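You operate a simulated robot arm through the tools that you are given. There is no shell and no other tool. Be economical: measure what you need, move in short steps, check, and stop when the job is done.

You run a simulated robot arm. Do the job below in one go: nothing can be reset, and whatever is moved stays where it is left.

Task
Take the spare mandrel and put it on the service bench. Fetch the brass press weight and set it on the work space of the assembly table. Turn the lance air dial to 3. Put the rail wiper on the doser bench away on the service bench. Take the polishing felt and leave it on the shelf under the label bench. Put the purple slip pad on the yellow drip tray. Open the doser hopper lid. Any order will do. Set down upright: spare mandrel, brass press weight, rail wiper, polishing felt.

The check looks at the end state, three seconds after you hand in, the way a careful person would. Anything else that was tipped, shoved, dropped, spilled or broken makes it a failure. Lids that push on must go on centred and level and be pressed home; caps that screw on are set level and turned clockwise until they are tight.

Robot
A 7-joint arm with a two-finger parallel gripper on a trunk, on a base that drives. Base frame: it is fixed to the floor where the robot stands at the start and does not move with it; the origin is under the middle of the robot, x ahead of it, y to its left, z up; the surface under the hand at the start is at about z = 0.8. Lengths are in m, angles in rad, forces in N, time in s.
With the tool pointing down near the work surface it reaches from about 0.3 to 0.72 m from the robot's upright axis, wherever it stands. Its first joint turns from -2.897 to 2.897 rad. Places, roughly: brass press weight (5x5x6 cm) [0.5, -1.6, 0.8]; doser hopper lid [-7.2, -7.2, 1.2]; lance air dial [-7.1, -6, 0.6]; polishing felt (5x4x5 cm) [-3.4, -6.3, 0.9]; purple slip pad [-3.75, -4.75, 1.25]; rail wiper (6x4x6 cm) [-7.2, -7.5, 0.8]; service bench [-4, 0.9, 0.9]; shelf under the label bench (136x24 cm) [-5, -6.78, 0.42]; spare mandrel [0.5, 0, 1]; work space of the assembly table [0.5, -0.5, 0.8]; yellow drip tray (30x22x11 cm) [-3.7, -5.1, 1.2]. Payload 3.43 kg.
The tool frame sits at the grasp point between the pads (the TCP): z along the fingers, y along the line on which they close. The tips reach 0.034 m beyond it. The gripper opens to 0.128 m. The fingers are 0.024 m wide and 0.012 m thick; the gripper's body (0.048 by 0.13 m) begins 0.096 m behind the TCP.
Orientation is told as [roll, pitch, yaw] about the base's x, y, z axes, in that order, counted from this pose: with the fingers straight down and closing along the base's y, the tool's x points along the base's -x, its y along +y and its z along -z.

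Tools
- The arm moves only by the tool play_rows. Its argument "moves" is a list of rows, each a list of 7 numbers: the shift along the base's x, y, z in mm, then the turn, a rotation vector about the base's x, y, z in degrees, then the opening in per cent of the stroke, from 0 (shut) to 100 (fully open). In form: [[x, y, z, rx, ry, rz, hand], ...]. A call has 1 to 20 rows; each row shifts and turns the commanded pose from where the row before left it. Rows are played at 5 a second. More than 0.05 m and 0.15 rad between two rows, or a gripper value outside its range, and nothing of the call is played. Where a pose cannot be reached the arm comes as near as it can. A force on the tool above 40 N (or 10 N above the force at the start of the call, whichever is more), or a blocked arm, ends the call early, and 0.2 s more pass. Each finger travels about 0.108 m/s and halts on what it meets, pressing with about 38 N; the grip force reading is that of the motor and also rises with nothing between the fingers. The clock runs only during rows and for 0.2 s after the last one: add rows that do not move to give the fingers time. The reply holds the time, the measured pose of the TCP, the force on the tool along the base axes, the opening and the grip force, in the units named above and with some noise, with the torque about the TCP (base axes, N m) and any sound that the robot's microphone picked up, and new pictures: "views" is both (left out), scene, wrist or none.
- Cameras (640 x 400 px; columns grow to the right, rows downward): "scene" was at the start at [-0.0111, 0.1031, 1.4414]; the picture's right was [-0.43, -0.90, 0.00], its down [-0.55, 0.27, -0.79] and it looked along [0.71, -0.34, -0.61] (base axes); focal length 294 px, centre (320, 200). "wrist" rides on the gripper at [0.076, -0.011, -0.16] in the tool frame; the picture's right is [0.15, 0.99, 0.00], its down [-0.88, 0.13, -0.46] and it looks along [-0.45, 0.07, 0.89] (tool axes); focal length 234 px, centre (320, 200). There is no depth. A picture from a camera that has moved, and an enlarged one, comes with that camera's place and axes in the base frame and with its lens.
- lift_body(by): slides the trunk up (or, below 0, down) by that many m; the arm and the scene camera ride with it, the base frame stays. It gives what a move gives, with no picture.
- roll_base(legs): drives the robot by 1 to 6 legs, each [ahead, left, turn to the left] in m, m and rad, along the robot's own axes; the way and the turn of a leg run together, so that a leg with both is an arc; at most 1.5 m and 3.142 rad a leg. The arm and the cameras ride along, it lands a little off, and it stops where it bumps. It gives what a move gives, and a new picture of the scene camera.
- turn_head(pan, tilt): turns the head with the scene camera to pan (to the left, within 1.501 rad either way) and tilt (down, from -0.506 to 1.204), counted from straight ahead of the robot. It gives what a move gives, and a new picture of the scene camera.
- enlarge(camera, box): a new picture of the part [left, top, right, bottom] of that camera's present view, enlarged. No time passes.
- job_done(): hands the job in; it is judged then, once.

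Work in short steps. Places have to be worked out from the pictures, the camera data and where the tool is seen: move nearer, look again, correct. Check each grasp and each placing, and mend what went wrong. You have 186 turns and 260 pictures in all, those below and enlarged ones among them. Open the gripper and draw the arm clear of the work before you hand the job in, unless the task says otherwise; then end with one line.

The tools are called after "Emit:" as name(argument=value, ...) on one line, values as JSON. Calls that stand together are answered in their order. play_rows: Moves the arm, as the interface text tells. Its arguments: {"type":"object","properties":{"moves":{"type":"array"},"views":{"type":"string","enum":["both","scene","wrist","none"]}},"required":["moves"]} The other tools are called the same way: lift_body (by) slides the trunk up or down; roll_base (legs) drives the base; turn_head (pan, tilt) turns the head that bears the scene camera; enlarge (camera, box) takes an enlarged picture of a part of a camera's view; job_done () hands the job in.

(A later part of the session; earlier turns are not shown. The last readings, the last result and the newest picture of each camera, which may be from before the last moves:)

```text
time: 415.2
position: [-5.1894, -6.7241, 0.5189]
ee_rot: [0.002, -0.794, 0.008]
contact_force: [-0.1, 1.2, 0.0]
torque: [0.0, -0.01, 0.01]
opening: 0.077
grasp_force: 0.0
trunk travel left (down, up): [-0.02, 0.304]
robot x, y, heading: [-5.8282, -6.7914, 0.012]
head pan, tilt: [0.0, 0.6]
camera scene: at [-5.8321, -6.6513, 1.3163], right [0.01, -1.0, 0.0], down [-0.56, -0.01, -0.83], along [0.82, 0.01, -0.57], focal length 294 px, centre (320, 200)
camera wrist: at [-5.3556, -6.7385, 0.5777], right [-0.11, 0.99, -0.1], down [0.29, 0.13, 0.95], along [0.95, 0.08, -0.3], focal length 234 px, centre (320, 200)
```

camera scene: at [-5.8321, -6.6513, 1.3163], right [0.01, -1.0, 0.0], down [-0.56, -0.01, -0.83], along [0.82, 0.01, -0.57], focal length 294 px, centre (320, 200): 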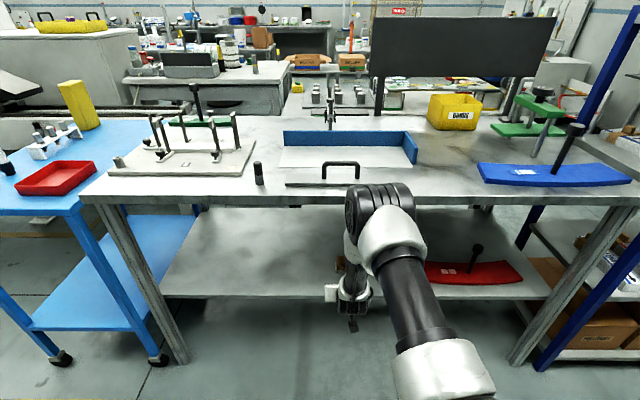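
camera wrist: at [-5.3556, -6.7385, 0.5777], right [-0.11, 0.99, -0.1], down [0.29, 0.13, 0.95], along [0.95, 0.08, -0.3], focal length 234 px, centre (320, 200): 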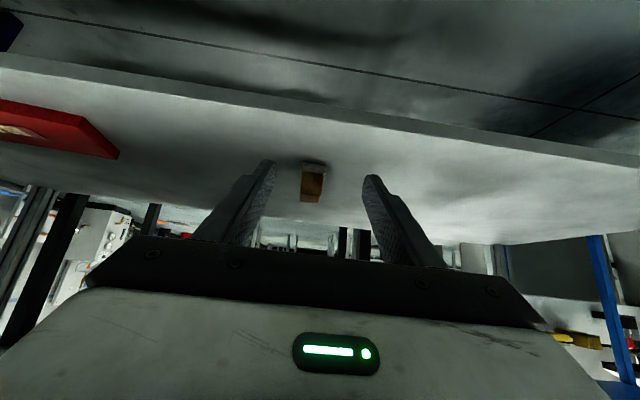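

The felt stands on the shelf. Back the base away, then straighten the tool and verify.

Emit:
roll_base(legs=[[-0.3, 0, 0]])

Emit:
lift_body(by=0.2)

Emit:
play_rows(moves=[[0, 0, 40, 0, 7.5, 0, 60], [0, 0, 45, 0, 7.5, 0, 60], [0, 0, 45, 0, 7.5, 0, 60], [0, 0, 45, 0, 7.5, 0, 60], [-10, 0, 45, 0, 7.5, 0, 60], [-10, 0, 45, 0, 7.5, 0, 60], [-10, 0, 45, 0, 0.5, -0.5, 60], [-10, 0, 45, 0, 0, 0, 60], [-10, 0, 45, 0, 0, 0, 60]], views="scene")

Emit:
enlarge(camera="scene", box=[200, 180, 440, 330])

```text
time: 417.2
position: [-5.4836, -6.7262, 0.5196]
ee_rot: [0.003, -0.793, 0.012]
contact_force: [0.6, -0.6, 0.5]
torque: [0.02, 0.0, -0.02]
opening: 0.0768
grasp_force: 0.1
trunk travel left (down, up): [-0.02, 0.304]
robot x, y, heading: [-6.1248, -6.7995, 0.011]
head pan, tilt: [0.0, 0.6]
camera scene: at [-6.1288, -6.6548, 1.3163], right [0.01, -1.0, 0.0], down [-0.56, -0.01, -0.83], along [0.82, 0.01, -0.56], focal length 294 px, centre (320, 200)
```

scene: 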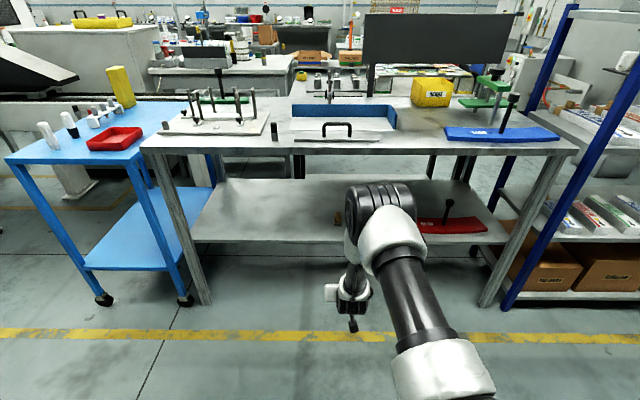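

```text
time: 419.4
position: [-5.4837, -6.725, 0.7192]
ee_rot: [0.001, -0.796, 0.013]
contact_force: [0.1, 0.2, 0.6]
torque: [0.01, 0.01, 0.01]
opening: 0.0769
grasp_force: 0.0
trunk travel left (down, up): [-0.22, 0.104]
robot x, y, heading: [-6.1296, -6.7978, 0.013]
head pan, tilt: [0.0, 0.6]
```

```text
time: 421.4
position: [-5.5362, -6.7269, 1.1213]
ee_rot: [0.01, 0.002, -0.001]
contact_force: [-0.7, -0.6, 0.0]
torque: [0.0, 0.04, -0.02]
opening: 0.0768
grasp_force: 0.0
trunk travel left (down, up): [-0.22, 0.104]
robot x, y, heading: [-6.1273, -6.7953, 0.013]
head pan, tilt: [0.0, 0.6]
camera scene: at [-6.1289, -6.6548, 1.5163], right [0.01, -1.0, 0.0], down [-0.56, -0.01, -0.83], along [0.83, 0.01, -0.56], focal length 294 px, centre (320, 200)
```

scene: 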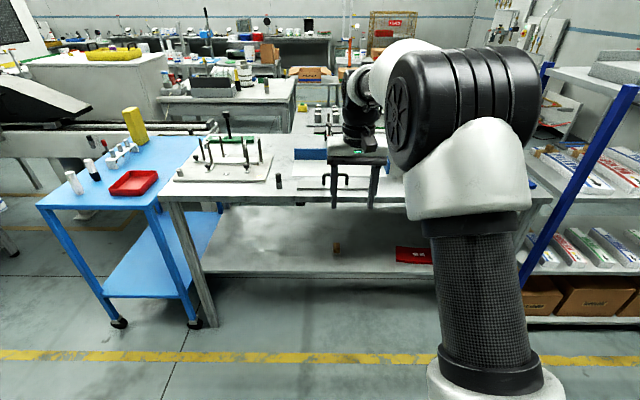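

```text
2.67 times, centred on (320, 255) of scene
camera zoom: at [-6.1289, -6.6548, 1.5163], right [0.01, -1.0, 0.0], down [-0.56, -0.01, -0.83], along [0.83, 0.01, -0.56], focal length 785 px, centre (320, 53)
```

zoom: 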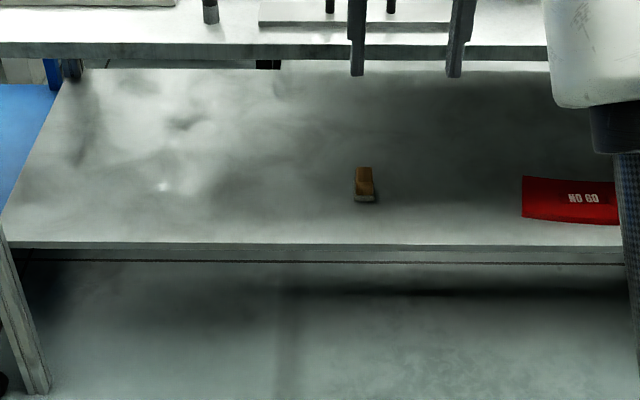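

Felt is upright on the shelf. Retract the arm and turn around to face the doser bench.

Emit:
play_rows(moves=[[-40, 0, 10, 0, 0, 0, 60], [-45, 0, 10, 0, 0, 0, 60], [-45, 0, 10, 0, 0, 0, 60], [-45, 0, 10, -0.5, 0, 0, 60]], views="none")

Emit:
roll_base(legs=[[0.15, 0, 0], [0, 0, 3.13], [0, 0.4, 0]])

Emit:
turn_head(pan=0.15, tilt=0.5)

Emit:
turn_head(pan=-0.7, tilt=0.6)

```text
time: 422.4
position: [-5.7103, -6.7248, 1.1614]
ee_rot: [0.003, 0.0, 0.0]
contact_force: [-0.4, 0.5, 0.1]
torque: [-0.01, -0.01, 0.03]
opening: 0.0769
grasp_force: 0.1
trunk travel left (down, up): [-0.22, 0.104]
robot x, y, heading: [-6.126, -6.7978, 0.013]
head pan, tilt: [0.0, 0.6]
```

```text
time: 435.2
position: [-6.4094, -7.2468, 1.1592]
ee_rot: [0.002, 0.001, 3.1]
contact_force: [0.8, 0.2, -0.1]
torque: [0.0, 0.02, 0.01]
opening: 0.0767
grasp_force: 0.1
trunk travel left (down, up): [-0.22, 0.104]
robot x, y, heading: [-5.9903, -7.1968, 3.117]
head pan, tilt: [0.0, 0.6]
camera scene: at [-5.9915, -7.3333, 1.5163], right [0.03, 1.0, 0.0], down [0.56, -0.02, -0.83], along [-0.82, 0.02, -0.56], focal length 294 px, centre (320, 200)
```

scene: 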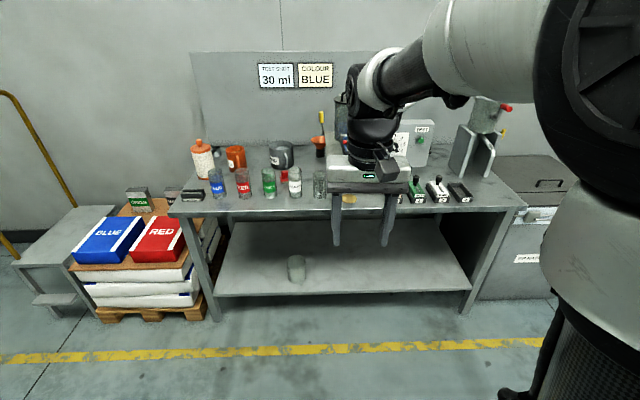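

```text
time: 435.9
position: [-6.4091, -7.246, 1.1604]
ee_rot: [0.001, 0.0, 3.1]
contact_force: [-0.9, 0.4, 0.0]
torque: [0.03, 0.02, -0.02]
opening: 0.0768
grasp_force: 0.1
trunk travel left (down, up): [-0.22, 0.104]
robot x, y, heading: [-5.9903, -7.1962, 3.114]
head pan, tilt: [0.15, 0.499]
camera scene: at [-5.9934, -7.3468, 1.5253], right [-0.12, 0.99, 0.0], down [0.48, 0.06, -0.88], along [-0.87, -0.11, -0.48], focal length 294 px, centre (320, 200)
```

scene: 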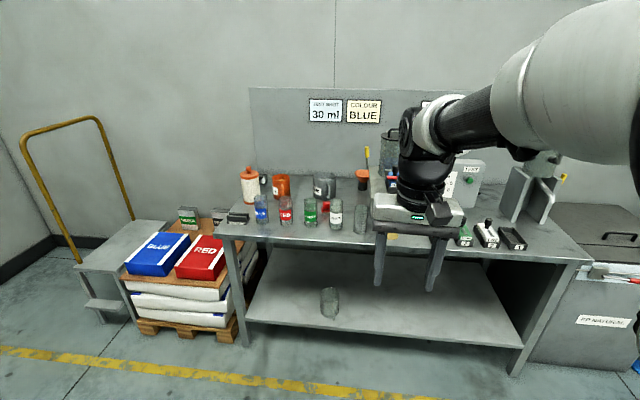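

```text
time: 437.0
position: [-6.4087, -7.2468, 1.161]
ee_rot: [0.001, 0.0, 3.099]
contact_force: [0.7, 0.2, -0.1]
torque: [0.0, 0.02, 0.0]
opening: 0.0772
grasp_force: 0.0
trunk travel left (down, up): [-0.22, 0.104]
robot x, y, heading: [-5.9883, -7.1938, 3.114]
head pan, tilt: [-0.7, 0.6]
camera scene: at [-5.9691, -7.2771, 1.5163], right [0.66, 0.75, 0.0], down [0.42, -0.38, -0.83], along [-0.62, 0.55, -0.56], focal length 294 px, centre (320, 200)
```

scene: 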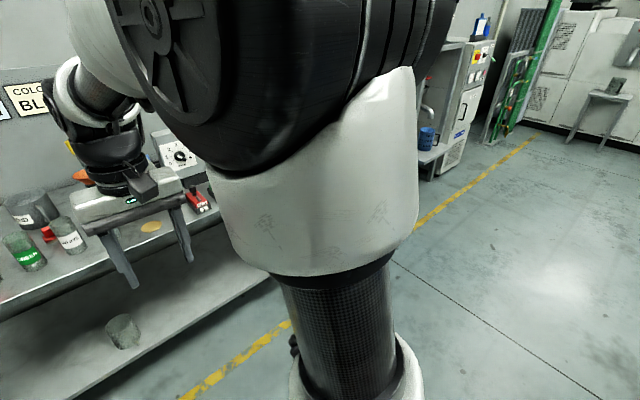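

The red item near (-7.17,-7.47) is likely the wiper. Raise the arm, shift toward it, and drive closer.

Emit:
play_rows(moves=[[0, -30, 25, 0, 0, 0, 60], [0, -40, 25, 0, 0, 0, 60], [0, -40, 20, 0, 0, 0, 60], [0, -40, 0, 0, 0, 0, 60], [0, -40, 0, 0, 0, 0, 60]], views="none")

Emit:
roll_base(legs=[[0.45, 0, 0.027]])

Emit:
turn_head(pan=0.1, tilt=0.6)

Emit:
play_rows(moves=[[-20, 0, 0, 0, 0, 0, 60]], views="wrist")

```text
time: 438.2
position: [-6.41, -7.4373, 1.2324]
ee_rot: [0.002, -0.002, 3.099]
contact_force: [0.3, 1.3, 0.9]
torque: [-0.02, 0.01, 0.03]
opening: 0.0767
grasp_force: 0.1
trunk travel left (down, up): [-0.22, 0.104]
robot x, y, heading: [-5.9866, -7.1974, 3.111]
head pan, tilt: [-0.7, 0.6]
```

```text
time: 441.0
position: [-6.8575, -7.4355, 1.2327]
ee_rot: [0.001, 0.002, 3.119]
contact_force: [-0.8, 0.8, -0.2]
torque: [0.03, 0.0, 0.01]
opening: 0.0769
grasp_force: 0.0
trunk travel left (down, up): [-0.22, 0.104]
robot x, y, heading: [-6.442, -7.1876, 3.136]
head pan, tilt: [-0.7, 0.6]
camera scene: at [-6.4198, -7.2681, 1.5163], right [0.65, 0.76, 0.0], down [0.43, -0.37, -0.83], along [-0.63, 0.54, -0.57], focal length 294 px, centre (320, 200)
```

scene: 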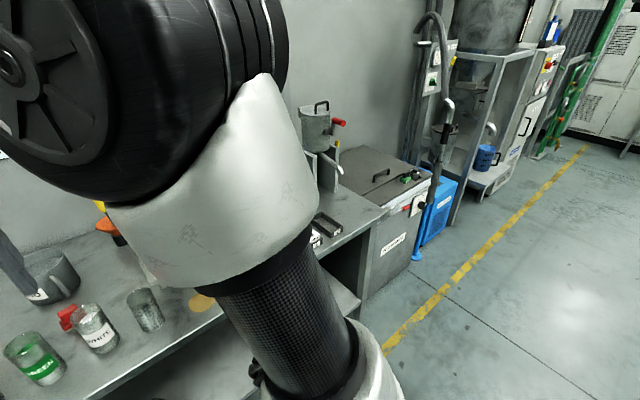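

```text
time: 442.1
position: [-6.8566, -7.435, 1.2328]
ee_rot: [0.0, -0.001, 3.118]
contact_force: [-0.1, -0.1, -0.3]
torque: [-0.02, 0.01, 0.03]
opening: 0.0767
grasp_force: 0.1
trunk travel left (down, up): [-0.22, 0.104]
robot x, y, heading: [-6.4393, -7.1878, 3.134]
head pan, tilt: [0.099, 0.6]
camera scene: at [-6.4406, -7.3335, 1.5163], right [-0.09, 1.0, 0.0], down [0.56, 0.05, -0.83], along [-0.82, -0.07, -0.56], focal length 294 px, centre (320, 200)
```

scene: 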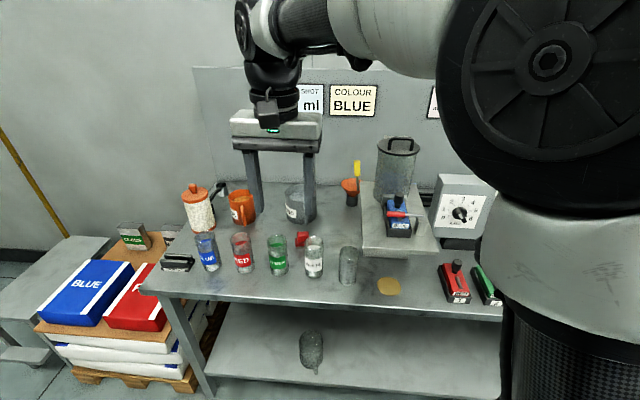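

```text
time: 442.5
position: [-6.8767, -7.435, 1.2332]
ee_rot: [0.003, 0.0, 3.118]
contact_force: [-0.3, 0.3, -0.4]
torque: [0.02, -0.02, -0.01]
opening: 0.0768
grasp_force: 0.1
trunk travel left (down, up): [-0.22, 0.104]
robot x, y, heading: [-6.4411, -7.1851, 3.13]
head pan, tilt: [0.099, 0.6]
camera wrist: at [-6.8014, -7.4264, 1.3926], right [0.12, -0.99, 0.0], down [-0.88, -0.11, 0.46], along [-0.45, -0.06, -0.89], focal length 234 px, centre (320, 200)
```

wrist: 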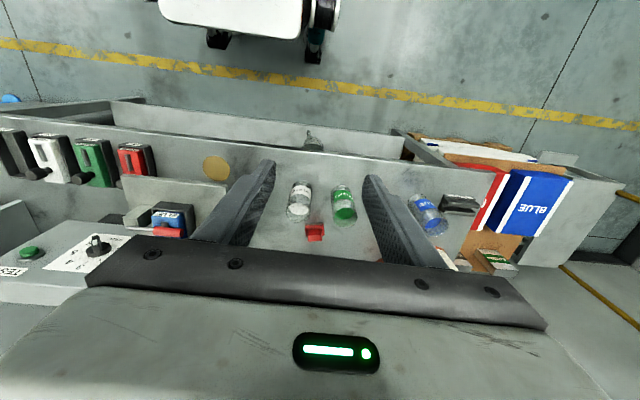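

Emit:
enlarge(camera="scene", box=[220, 130, 460, 310])

Emit:
enlarge(camera="wrist", box=[240, 140, 420, 260])

```text
2.22 times, centred on (340, 220) of scene
camera zoom: at [-6.4406, -7.3336, 1.5163], right [-0.09, 1.0, 0.0], down [0.56, 0.05, -0.82], along [-0.82, -0.07, -0.57], focal length 654 px, centre (276, 156)
```

zoom: 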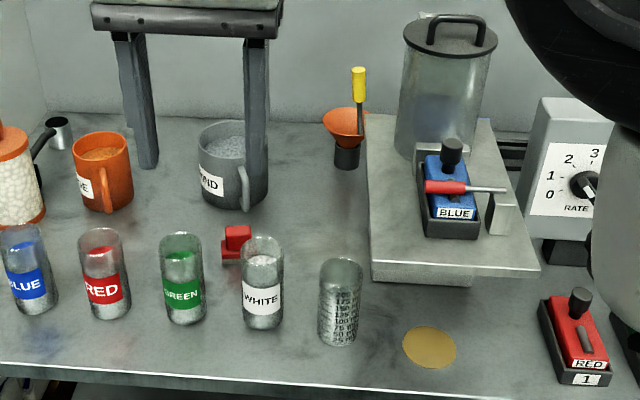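

```text
3.33 times, centred on (330, 200) of wrist
camera zoom: at [-6.8014, -7.4264, 1.3926], right [0.12, -0.99, 0.0], down [-0.88, -0.11, 0.46], along [-0.45, -0.06, -0.89], focal length 781 px, centre (287, 200)
```

zoom: 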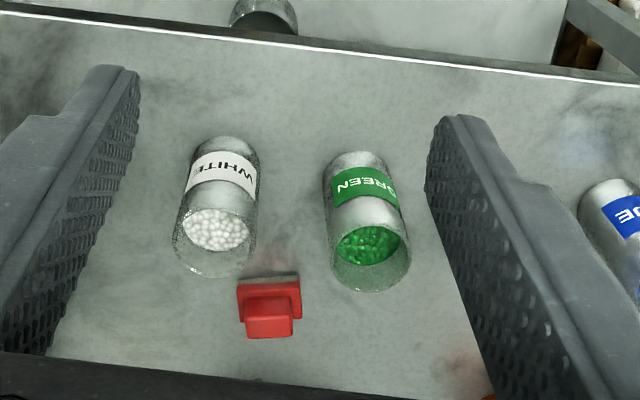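

The wiper is the red-handled block at (-7.20,-7.462), top z≈0.834, turned ~12°, behind open jars. Move base a bit closer/left, then position above it.

Emit:
roll_base(legs=[[0.13, 0.15, 0]])

Emit:
play_rows(moves=[[-35, 20, 0, 0, 0, 4, 60], [-40, 25, 0, 0, 0, 4, 60], [-40, 25, 0, 0, 0, 4, 60], [-40, 20, 0, 0, 0, 0, 60], [-30, 20, -10, 0, 0, 0, 60]], views="both")

Emit:
enlarge(camera="wrist", box=[240, 80, 440, 240])

```text
time: 444.6
position: [-7.0074, -7.5793, 1.2323]
ee_rot: [0.002, 0.0, 3.118]
contact_force: [-0.3, 0.0, -0.5]
torque: [0.04, 0.0, 0.0]
opening: 0.0765
grasp_force: 0.1
trunk travel left (down, up): [-0.22, 0.104]
robot x, y, heading: [-6.5725, -7.3302, 3.132]
head pan, tilt: [0.099, 0.6]
camera scene: at [-6.5715, -7.4787, 1.5163], right [-0.09, 1.0, 0.0], down [0.56, 0.05, -0.83], along [-0.82, -0.07, -0.56], focal length 294 px, centre (320, 200)
```

scene: 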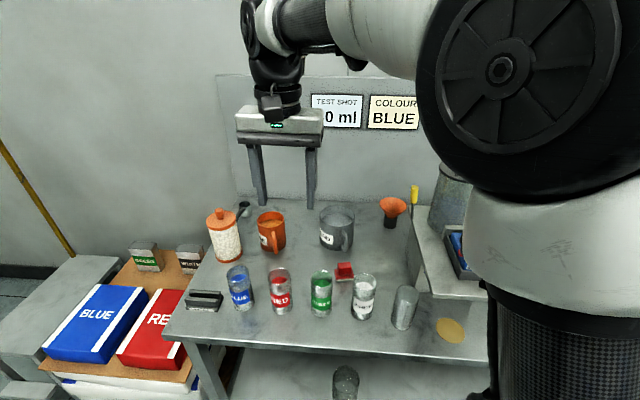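

```text
time: 445.8
position: [-7.1932, -7.4662, 1.2227]
ee_rot: [0.001, -0.002, -2.956]
contact_force: [0.3, 0.1, 0.2]
torque: [-0.01, 0.01, -0.04]
opening: 0.0767
grasp_force: 0.0
trunk travel left (down, up): [-0.22, 0.104]
robot x, y, heading: [-6.5716, -7.3271, 3.134]
head pan, tilt: [0.099, 0.6]
camera scene: at [-6.5718, -7.4786, 1.5163], right [-0.09, 1.0, 0.0], down [0.56, 0.05, -0.82], along [-0.82, -0.07, -0.57], focal length 294 px, centre (320, 200)
camera wrist: at [-7.1222, -7.4433, 1.383], right [0.33, -0.95, 0.0], down [-0.84, -0.29, 0.46], along [-0.43, -0.15, -0.89], focal length 234 px, centre (320, 200)
```

scene: 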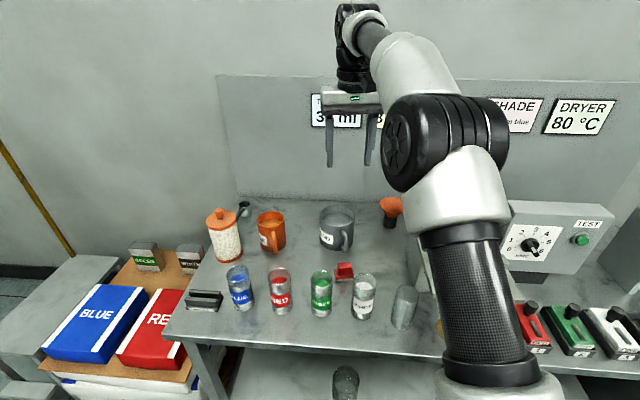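
wrist: 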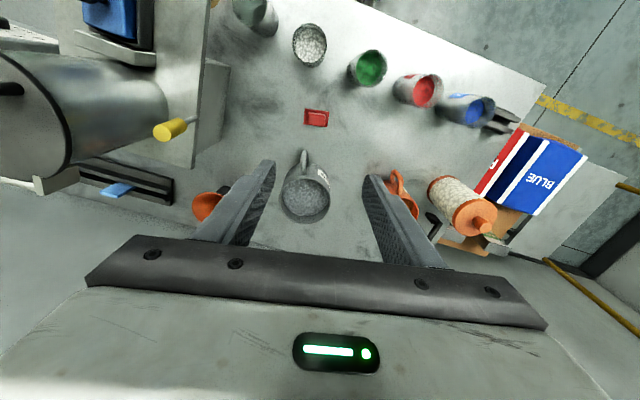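

```text
2.50 times, centred on (340, 160) of wrist
camera zoom: at [-7.1222, -7.4433, 1.383], right [0.33, -0.95, 0.0], down [-0.84, -0.29, 0.46], along [-0.43, -0.15, -0.89], focal length 585 px, centre (270, 300)
```

zoom: 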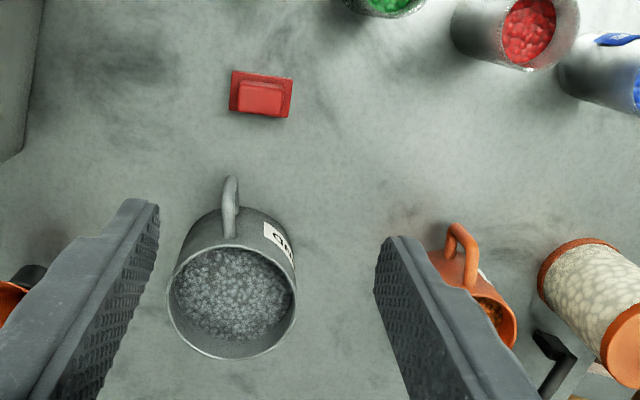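

Aligned: wiper at (-7.197,-7.462). Descend to just above, then to grasp height.

Emit:
play_rows(moves=[[-2, 2, -45, 0, 0, 0, 60], [-2, 2, -45, 0, 0, 0, 60], [0, 0, -45, 0, 0, 0, 60], [0, 0, -45, 0, 0, 0, 60], [0, 0, -45, 0, 0, 0, 60], [0, 0, -45, 0, 0, 0, 60], [0, 0, -35, 0, 0, 0, 60], [0, 0, -22, 0, 0, 0, 60]], views="both")

Emit:
enlarge(camera="wrist", box=[220, 80, 420, 240])

```text
time: 447.6
position: [-7.1964, -7.4676, 0.8939]
ee_rot: [0.002, 0.0, -2.956]
contact_force: [0.4, 0.6, 0.3]
torque: [-0.01, 0.0, 0.0]
opening: 0.0768
grasp_force: 0.1
trunk travel left (down, up): [-0.22, 0.104]
robot x, y, heading: [-6.5754, -7.33, 3.127]
head pan, tilt: [0.099, 0.6]
camera scene: at [-6.5715, -7.4786, 1.5163], right [-0.09, 1.0, 0.0], down [0.56, 0.05, -0.82], along [-0.82, -0.07, -0.57], focal length 294 px, centre (320, 200)
camera wrist: at [-7.1245, -7.4429, 1.0539], right [0.33, -0.95, 0.0], down [-0.84, -0.29, 0.46], along [-0.43, -0.15, -0.89], focal length 234 px, centre (320, 200)
```

scene: 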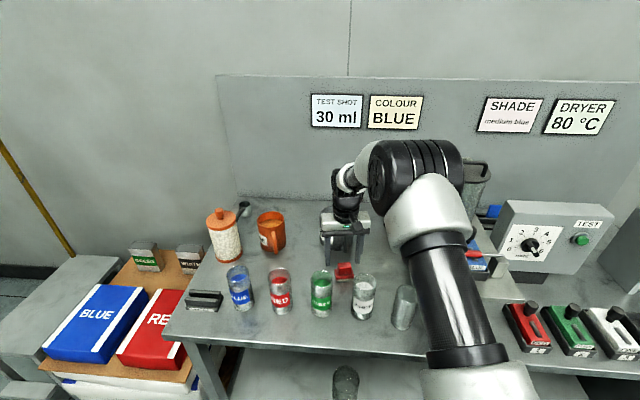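
wrist: 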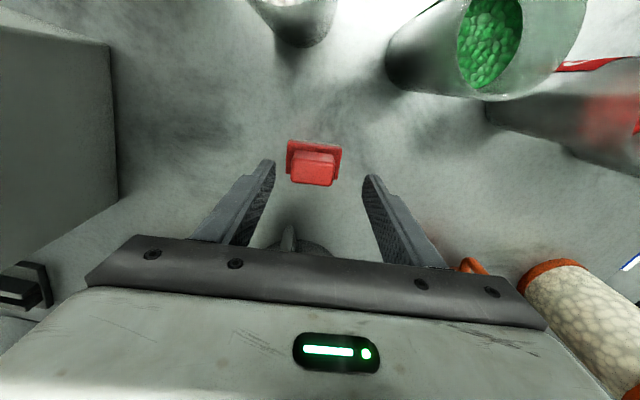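

```text
2.50 times, centred on (320, 160) of wrist
camera zoom: at [-7.1245, -7.4429, 1.0539], right [0.33, -0.95, 0.0], down [-0.84, -0.29, 0.46], along [-0.43, -0.15, -0.89], focal length 585 px, centre (320, 300)
```

zoom: 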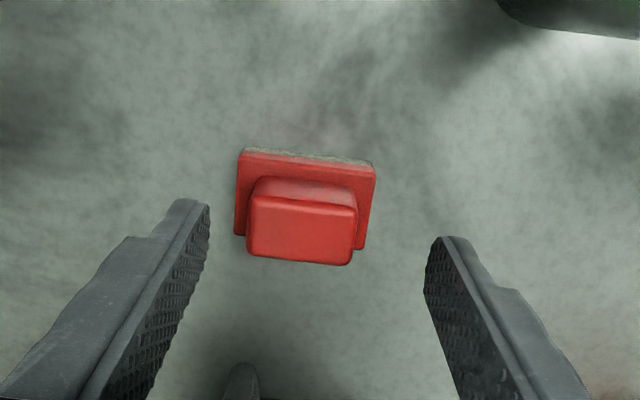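

Small correction (+6 mm y, -5 mm x), descend and close.

Emit:
play_rows(moves=[[-5, 6, -20, 0, 0, 0, 60], [0, 0, -20, 0, 0, 0, 60], [0, 0, -17, 0, 0, 0, 60], [0, 0, 0, 0, 0, 0, 30], [0, 0, 0, 0, 0, 0, 0], [0, 0, 0, 0, 0, 0, 0], [0, 0, 0, 0, 0, 0, 0]], views="wrist")

```text
time: 449.1
position: [-7.2013, -7.4596, 0.8378]
ee_rot: [0.002, 0.0, -2.958]
contact_force: [-0.9, -0.2, -0.1]
torque: [0.02, 0.03, 0.01]
opening: 0.0555
grasp_force: 37.7
trunk travel left (down, up): [-0.22, 0.104]
robot x, y, heading: [-6.5742, -7.3308, 3.133]
head pan, tilt: [0.099, 0.6]
camera wrist: at [-7.1289, -7.4352, 0.9982], right [0.33, -0.95, 0.0], down [-0.84, -0.29, 0.46], along [-0.43, -0.15, -0.89], focal length 234 px, centre (320, 200)
```

wrist: 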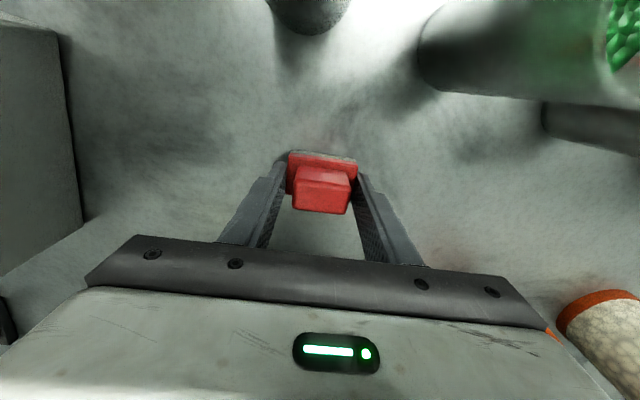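

It closed on the wider base plate at the very tips. Open, go 13 mm lower, and regrip for a firmer hold.

Emit:
play_rows(moves=[[0, 0, 0, 0, 0, 0, 60], [0, 0, 0, 0, 0, 0, 60], [0, 0, -7, 0, 0, 0, 60], [0, 0, -6, 0, 0, 0, 60], [0, 0, 0, 0, 0, 0, 30], [0, 0, 0, 0, 0, 0, 0], [0, 0, 0, 0, 0, 0, 0]], views="none")

Emit:
play_rows(moves=[[0, 0, 4, 0, 0, 0, 0], [0, 0, 6, 0, 0, 0, 0], [0, 0, 10, 0, 0, 0, 0], [0, 0, 10, 0, 0, 0, 0]], views="both")

```text
time: 450.2
position: [-7.2033, -7.4587, 0.8336]
ee_rot: [0.0, -0.009, -2.959]
contact_force: [-0.5, 0.2, 15.4]
torque: [0.44, -0.08, -0.09]
opening: 0.0557
grasp_force: 14.6
trunk travel left (down, up): [-0.22, 0.104]
robot x, y, heading: [-6.5726, -7.3343, 3.128]
head pan, tilt: [0.099, 0.6]
stopped in row 5: the force on the tool passed its limit at 44 N (the readings are from after the stop); the commanded pose is now the measured one
```

```text
time: 451.2
position: [-7.2033, -7.4586, 0.8614]
ee_rot: [0.003, 0.0, -2.958]
contact_force: [-0.7, 0.2, -1.6]
torque: [-0.01, 0.01, 0.02]
opening: 0.0552
grasp_force: 37.8
trunk travel left (down, up): [-0.22, 0.104]
robot x, y, heading: [-6.5714, -7.3314, 3.132]
head pan, tilt: [0.099, 0.6]
camera scene: at [-6.5713, -7.4786, 1.5162], right [-0.09, 1.0, 0.0], down [0.56, 0.05, -0.83], along [-0.82, -0.07, -0.56], focal length 294 px, centre (320, 200)
camera wrist: at [-7.1311, -7.4352, 1.0196], right [0.32, -0.95, 0.0], down [-0.84, -0.29, 0.46], along [-0.43, -0.15, -0.89], focal length 234 px, centre (320, 200)
```

scene: 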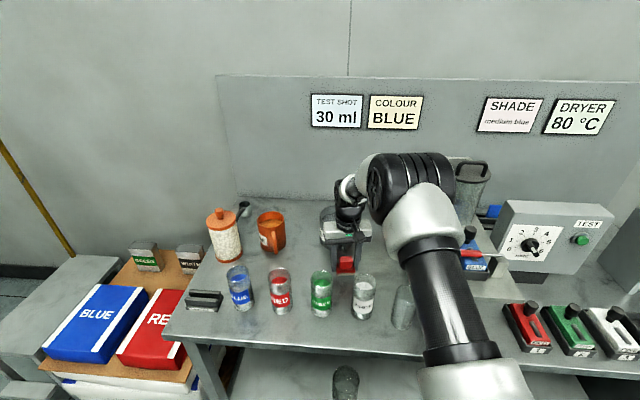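
wrist: 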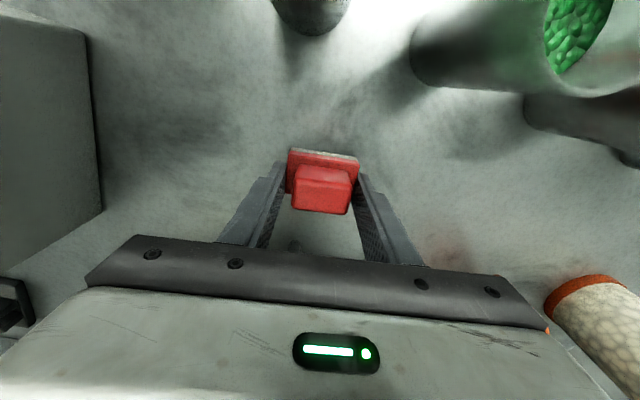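

Lift works. But I need a free hand for the lid and dial first, so I set the wiper straight back down here (known pose) and will fetch it last.

Emit:
play_rows(moves=[[0, 0, -12, 0, 0, 0, 0], [0, 0, -10, 0, 0, 0, 0], [0, 0, -4, 0, 0, 0, 0], [0, 0, 0, 0, 0, 0, 0], [0, 0, 0, 0, 0, 0, 50], [0, 0, 0, 0, 0, 0, 60], [0, 0, 0, 0, 0, 0, 60]], views="none")

Emit:
play_rows(moves=[[0, 0, 30, 0, 0, 0, 60], [0, 0, 45, 0, 0, 0, 60], [0, 0, 45, 0, 0, 0, 60], [0, 0, 45, 0, 0, 0, 60], [0, 0, 45, 0, 0, 0, 60], [0, 0, 45, 0, 0, 0, 60], [0, 0, 45, 0, 0, 0, 60], [20, 0, 40, 0, 0, 0, 60], [30, 0, 30, 0, 0, 0, 60]], views="both")

```text
time: 452.8
position: [-7.2029, -7.4596, 0.8351]
ee_rot: [0.002, -0.004, -2.96]
contact_force: [0.0, 0.6, 0.5]
torque: [0.0, -0.03, 0.02]
opening: 0.0769
grasp_force: 0.0
trunk travel left (down, up): [-0.22, 0.104]
robot x, y, heading: [-6.573, -7.3323, 3.13]
head pan, tilt: [0.099, 0.6]
```

```text
time: 454.8
position: [-7.1532, -7.4588, 1.2052]
ee_rot: [0.001, -0.004, -2.957]
contact_force: [0.4, 0.4, -0.2]
torque: [-0.01, 0.0, 0.02]
opening: 0.0769
grasp_force: 0.1
trunk travel left (down, up): [-0.22, 0.104]
robot x, y, heading: [-6.5712, -7.329, 3.13]
head pan, tilt: [0.099, 0.6]
camera scene: at [-6.5711, -7.4785, 1.5163], right [-0.09, 1.0, 0.0], down [0.56, 0.05, -0.83], along [-0.82, -0.07, -0.56], focal length 294 px, centre (320, 200)
camera wrist: at [-7.08, -7.4346, 1.3645], right [0.33, -0.95, 0.0], down [-0.84, -0.29, 0.46], along [-0.43, -0.15, -0.89], focal length 234 px, centre (320, 200)
```

scene: 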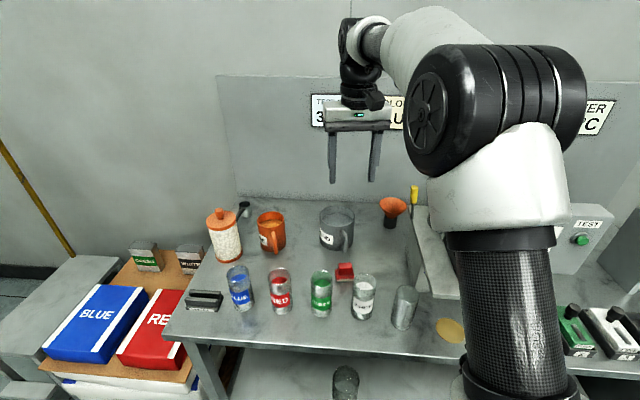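
wrist: 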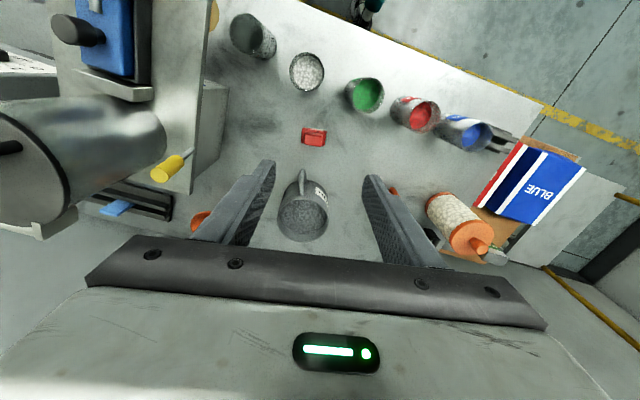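

Now inspect the hopper lid; retract the arm for a clear view.

Emit:
play_rows(moves=[[45, -10, 10, 0, 0, 0, 60], [45, -15, 10, 0, 0, 0, 60], [45, -15, 10, 0, 0, 0, 60], [45, -15, 10, 0, 0, 0, 60]], views="none")

Emit:
roll_base(legs=[[-0.12, -0.1, 0]])

Emit:
turn_head(pan=-0.1, tilt=0.35)

Emit:
enlarge(camera="scene", box=[280, 150, 500, 310])

```text
time: 455.8
position: [-6.9697, -7.515, 1.2428]
ee_rot: [0.002, -0.005, -2.958]
contact_force: [0.1, 0.2, -0.1]
torque: [0.01, 0.0, 0.02]
opening: 0.0772
grasp_force: 0.1
trunk travel left (down, up): [-0.22, 0.104]
robot x, y, heading: [-6.5752, -7.331, 3.133]
head pan, tilt: [0.099, 0.6]
```

```text
time: 457.4
position: [-6.8507, -7.4142, 1.2441]
ee_rot: [0.002, -0.004, -2.959]
contact_force: [0.7, -0.5, 0.7]
torque: [0.0, 0.02, 0.01]
opening: 0.0769
grasp_force: 0.1
trunk travel left (down, up): [-0.22, 0.104]
robot x, y, heading: [-6.4522, -7.2335, 3.127]
head pan, tilt: [0.099, 0.6]
camera scene: at [-6.4504, -7.3792, 1.5163], right [-0.09, 1.0, 0.0], down [0.56, 0.05, -0.83], along [-0.82, -0.07, -0.56], focal length 294 px, centre (320, 200)
```

scene: 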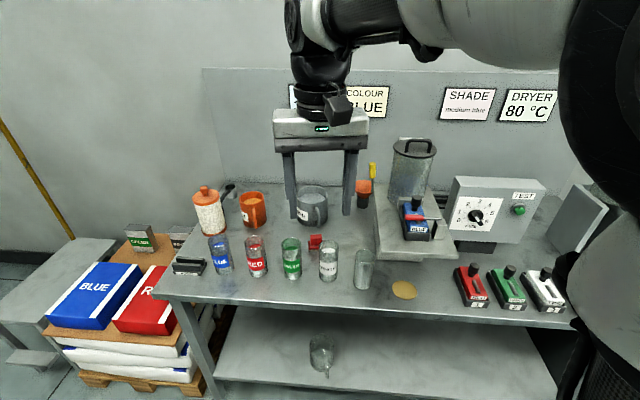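

```text
time: 458.2
position: [-6.8503, -7.4139, 1.2429]
ee_rot: [0.001, -0.003, -2.959]
contact_force: [-0.5, -1.1, 0.6]
torque: [-0.03, -0.02, 0.02]
opening: 0.0768
grasp_force: 0.0
trunk travel left (down, up): [-0.22, 0.104]
robot x, y, heading: [-6.4533, -7.2313, 3.129]
head pan, tilt: [-0.099, 0.351]
camera scene: at [-6.455, -7.3612, 1.539], right [0.11, 0.99, 0.0], down [0.34, -0.04, -0.94], along [-0.93, 0.1, -0.34], focal length 294 px, centre (320, 200)
```

scene: 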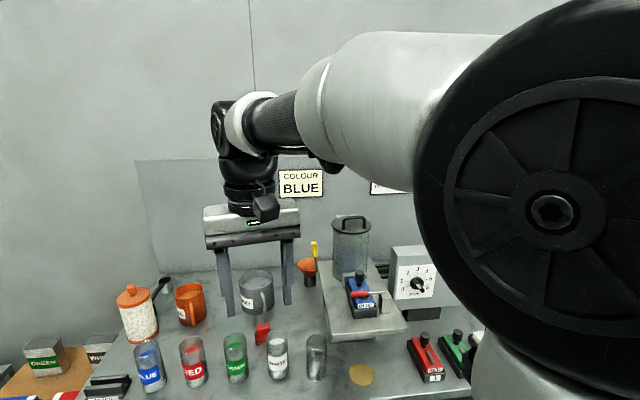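

```text
2.50 times, centred on (390, 230) of scene
camera zoom: at [-6.455, -7.3612, 1.539], right [0.11, 0.99, 0.0], down [0.34, -0.04, -0.94], along [-0.93, 0.1, -0.34], focal length 736 px, centre (145, 125)
```

zoom: 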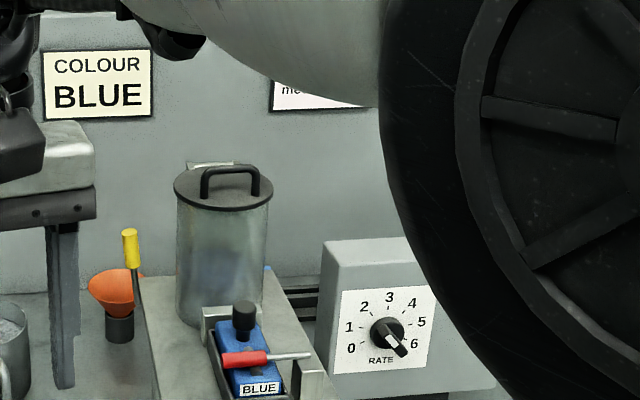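

The lid is a disc with a bar handle and a rear hinge. I'll raise the trunk, move closer and look down on it with the tool turned 90° (fingers closing along x, across the bar).

Emit:
lift_body(by=0.1)

Emit:
roll_base(legs=[[0.1, 0, 0]])

Emit:
play_rows(moves=[[0, 10, 15, 0, 0, -8, 60], [0, 15, 15, 0, 0, -8, 60], [0, 20, 10, 0, 0, -8, 60], [-10, 20, 0, 0, 0, -8, 60], [-10, 20, 0, 0, 0, -8, 60], [-15, 20, 0, 0, 0, -8, 60], [-15, 20, 0, 0, 0, -8, 60], [-15, 20, 0, 0, 0, -8, 60], [-15, 20, 0, 0, 0, -8, 60], [-15, 20, 0, 0, 0, -8, 60], [-15, 15, 0, 0, 0, -8, 60], [-15, 10, 0, 0, 0, -8, 60], [0, 0, 0, 0, 0, -4.5, 60]], views="both")

```text
time: 459.5
position: [-6.8502, -7.4164, 1.3434]
ee_rot: [0.002, -0.004, -2.96]
contact_force: [-0.2, 0.3, -0.1]
torque: [0.0, 0.0, -0.01]
opening: 0.0768
grasp_force: 0.0
trunk travel left (down, up): [-0.32, 0.004]
robot x, y, heading: [-6.4535, -7.2302, 3.133]
head pan, tilt: [-0.099, 0.351]
```

```text
time: 460.7
position: [-6.9513, -7.4149, 1.343]
ee_rot: [0.001, -0.002, -2.955]
contact_force: [-0.9, -0.3, -0.6]
torque: [0.04, -0.05, 0.0]
opening: 0.0772
grasp_force: 0.2
trunk travel left (down, up): [-0.32, 0.004]
robot x, y, heading: [-6.5482, -7.2312, 3.129]
head pan, tilt: [-0.099, 0.351]
camera scene: at [-6.5562, -7.3601, 1.639], right [0.11, 0.99, 0.0], down [0.34, -0.04, -0.94], along [-0.93, 0.1, -0.34], focal length 294 px, centre (320, 200)
```

scene: 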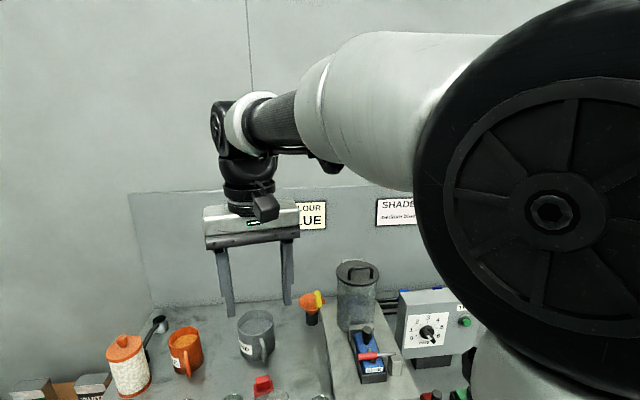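

```text
time: 463.5
position: [-7.0761, -7.2052, 1.3844]
ee_rot: [0.001, -0.004, 1.571]
contact_force: [0.3, -0.8, 0.2]
torque: [0.02, -0.03, 0.01]
opening: 0.0771
grasp_force: 0.0
trunk travel left (down, up): [-0.32, 0.004]
robot x, y, heading: [-6.5536, -7.2319, 3.133]
head pan, tilt: [-0.099, 0.351]
camera scene: at [-6.5553, -7.3601, 1.6391], right [0.11, 0.99, 0.0], down [0.34, -0.04, -0.94], along [-0.93, 0.1, -0.34], focal length 294 px, centre (320, 200)
camera wrist: at [-7.0646, -7.2818, 1.5443], right [-0.99, -0.15, 0.0], down [-0.13, 0.88, 0.46], along [-0.07, 0.45, -0.89], focal length 234 px, centre (320, 200)
```

scene: 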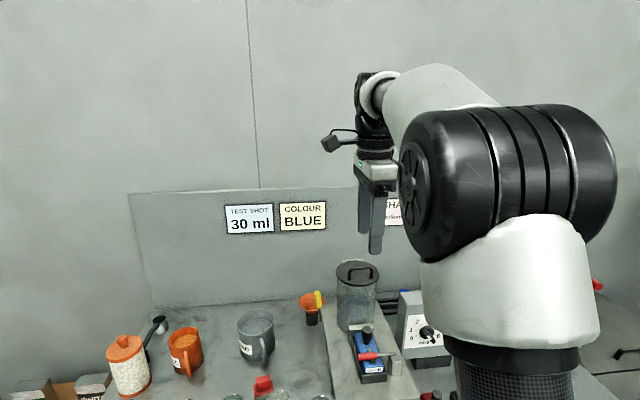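
wrist: 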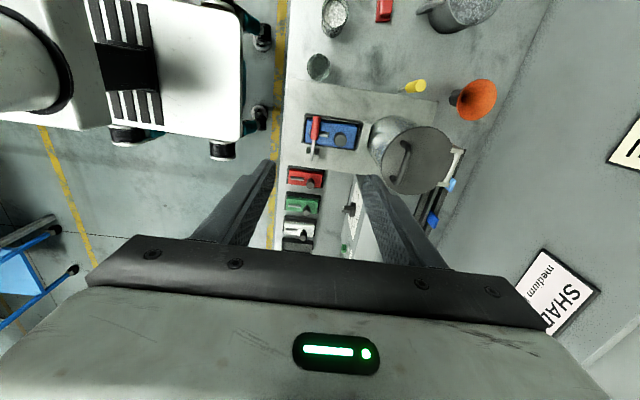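

Emit:
enlarge(camera="wrist", box=[350, 90, 490, 210])

Emit:
enlarge(camera="scene", box=[310, 235, 410, 315])

```text
3.33 times, centred on (420, 150) of wrist
camera zoom: at [-7.0646, -7.2818, 1.5443], right [-0.99, -0.15, 0.0], down [-0.13, 0.88, 0.46], along [-0.07, 0.45, -0.89], focal length 781 px, centre (-13, 367)
```

zoom: 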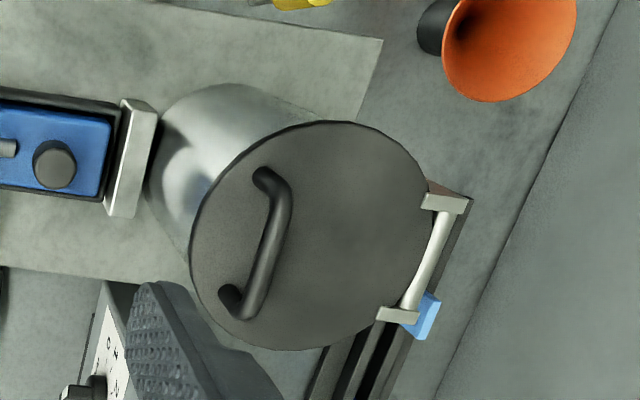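

```text
5.00 times, centred on (360, 275) of scene
camera zoom: at [-6.5553, -7.3601, 1.6391], right [0.11, 0.99, 0.0], down [0.34, -0.04, -0.94], along [-0.93, 0.1, -0.34], focal length 1472 px, centre (120, -175)
```

zoom: 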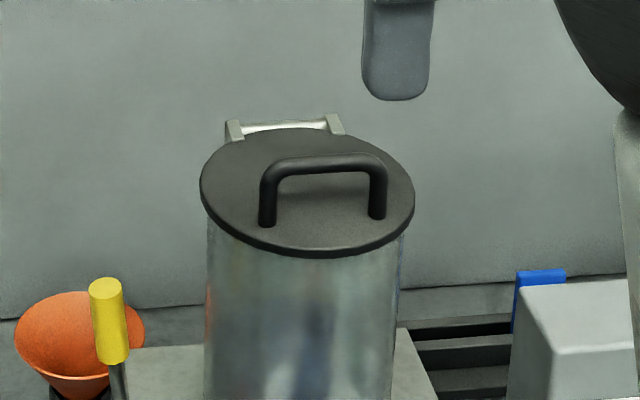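

Geometry: handle bar (along y) at (-7.209,-7.184,1.206), lid top z≈1.165, hinge at (-7.304,·,1.168). I'll move 8 cm closer, tilt 15° for reach, and come down over the bar.

Emit:
roll_base(legs=[[0.085, 0, 0]])

Emit:
play_rows(moves=[[-15, 10, 0, 0, 7.5, 0, 60], [-15, 10, 0, 0, 7.5, 0, 60], [-10, 0, -40, 0, 0, 0, 60], [0, 0, -40, 0, 0, 0, 60], [0, 0, -20, 0, 0, 0, 60]], views="both")

Emit:
enlarge(camera="wrist", box=[230, 80, 430, 240])

Emit:
enlarge(camera="scene", box=[290, 200, 450, 320])

```text
time: 464.6
position: [-7.1621, -7.2033, 1.384]
ee_rot: [0.001, -0.004, 1.573]
contact_force: [-0.1, -0.3, -0.6]
torque: [0.01, -0.05, -0.03]
opening: 0.0768
grasp_force: 0.1
trunk travel left (down, up): [-0.32, 0.004]
robot x, y, heading: [-6.6367, -7.2309, 3.133]
head pan, tilt: [-0.099, 0.351]
camera scene: at [-6.6416, -7.3592, 1.639], right [0.11, 0.99, 0.0], down [0.34, -0.04, -0.94], along [-0.93, 0.1, -0.34], focal length 294 px, centre (320, 200)
```

scene: 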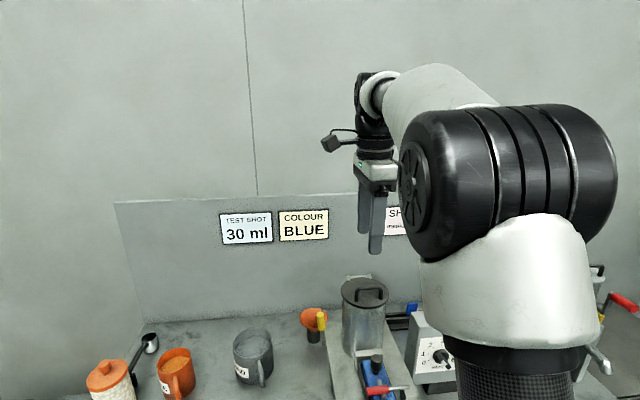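

```text
time: 465.8
position: [-7.2005, -7.1817, 1.2846]
ee_rot: [0.264, -0.005, 1.572]
contact_force: [-0.2, -0.2, -0.2]
torque: [-0.02, 0.01, -0.02]
opening: 0.0769
grasp_force: 0.0
trunk travel left (down, up): [-0.32, 0.004]
robot x, y, heading: [-6.6396, -7.229, 3.131]
head pan, tilt: [-0.099, 0.351]
camera scene: at [-6.6406, -7.3592, 1.6391], right [0.11, 0.99, 0.0], down [0.34, -0.04, -0.94], along [-0.93, 0.1, -0.34], focal length 294 px, centre (320, 200)
camera wrist: at [-7.1493, -7.2591, 1.4354], right [-0.95, -0.15, 0.26], down [-0.01, 0.88, 0.48], along [-0.3, 0.45, -0.84], focal length 234 px, centre (320, 200)
```

scene: 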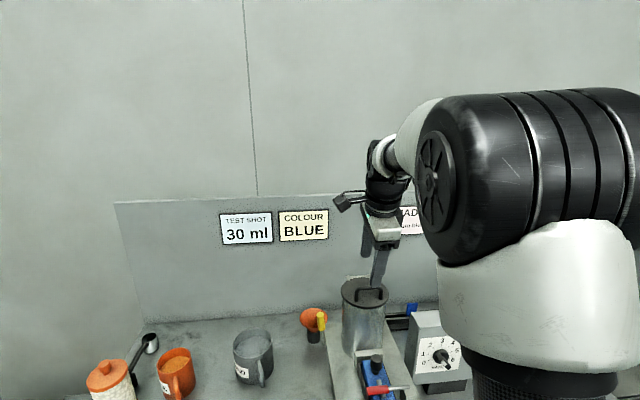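
wrist: 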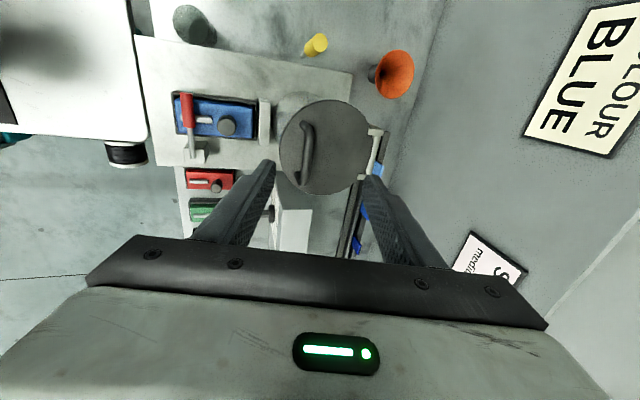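

```text
2.50 times, centred on (330, 160) of wrist
camera zoom: at [-7.1493, -7.2591, 1.4354], right [-0.95, -0.15, 0.26], down [-0.01, 0.88, 0.48], along [-0.3, 0.45, -0.84], focal length 585 px, centre (295, 300)
```

zoom: 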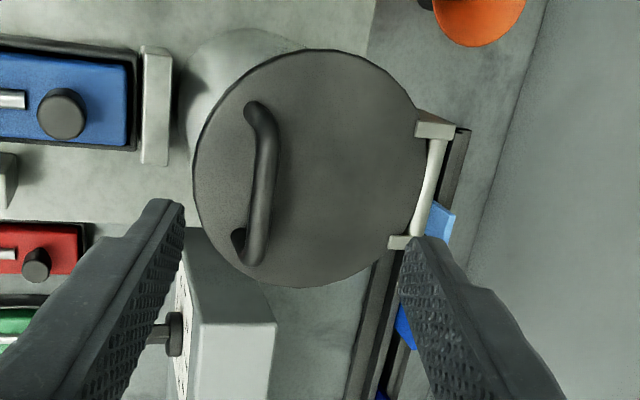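

```text
3.33 times, centred on (370, 260) of scene
camera zoom: at [-6.6406, -7.3592, 1.6391], right [0.11, 0.99, 0.0], down [0.34, -0.04, -0.94], along [-0.93, 0.1, -0.34], focal length 981 px, centre (153, 0)
```

zoom: 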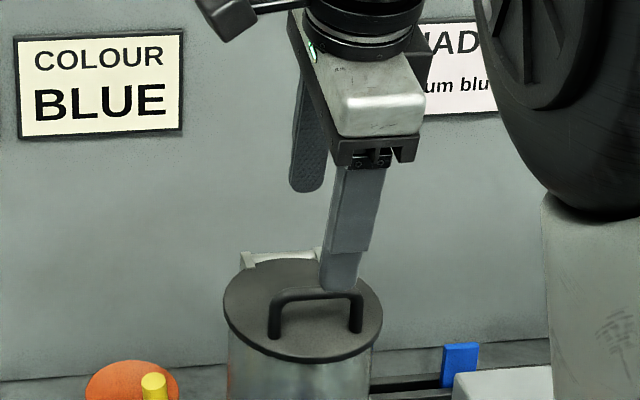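

Consistent. Narrow the gripper to 35%, lower around the bar, then close.

Emit:
play_rows(moves=[[-4, -3, 0, 0, 0, 0, 35], [0, 0, -25, 0, 0, 0, 35], [0, 0, -25, 0, 0, 0, 35], [0, 0, -13, 0, 0, 0, 35], [0, 0, 0, 0, 0, 0, 10], [0, 0, 0, 0, 0, 0, 0], [0, 0, 0, 0, 0, 0, 0]], views="both")

Emit:
enlarge(camera="scene", box=[290, 200, 450, 320])

```text
time: 467.4
position: [-7.2042, -7.1856, 1.22]
ee_rot: [0.262, -0.003, 1.573]
contact_force: [2.2, 0.4, -2.2]
torque: [0.15, -0.11, 0.09]
opening: 0.0094
grasp_force: 42.8
trunk travel left (down, up): [-0.32, 0.004]
robot x, y, heading: [-6.6338, -7.2277, 3.132]
head pan, tilt: [-0.099, 0.351]
camera scene: at [-6.6404, -7.3592, 1.639], right [0.11, 0.99, 0.0], down [0.34, -0.04, -0.94], along [-0.93, 0.1, -0.34], focal length 294 px, centre (320, 200)
camera wrist: at [-7.1523, -7.2634, 1.3723], right [-0.96, -0.15, 0.26], down [-0.01, 0.88, 0.48], along [-0.29, 0.45, -0.84], focal length 234 px, centre (320, 200)
```

scene: 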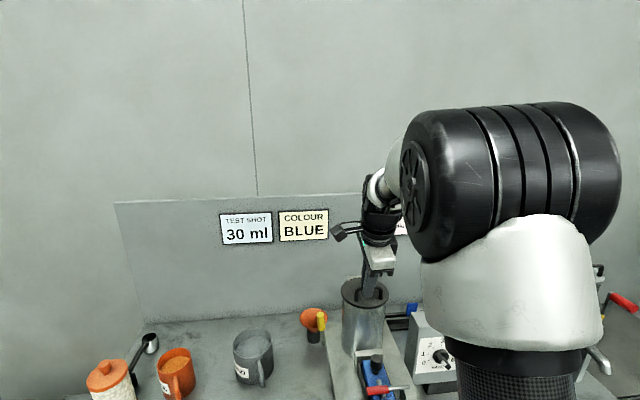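
wrist: 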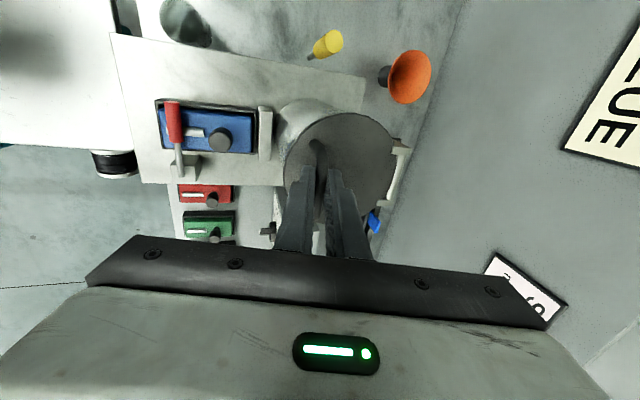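

```text
3.33 times, centred on (370, 260) of scene
camera zoom: at [-6.6404, -7.3592, 1.639], right [0.11, 0.99, 0.0], down [0.34, -0.04, -0.94], along [-0.93, 0.1, -0.34], focal length 981 px, centre (153, 0)
```

zoom: 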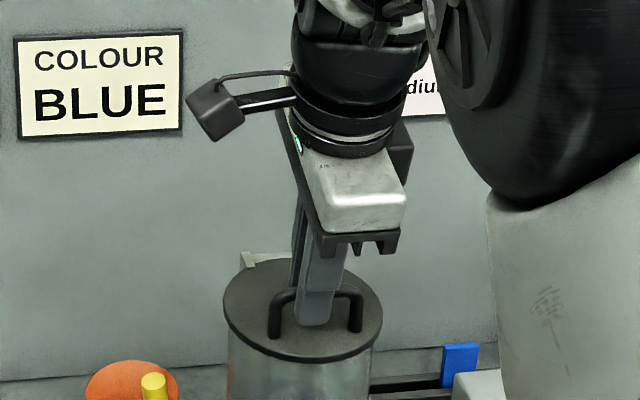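

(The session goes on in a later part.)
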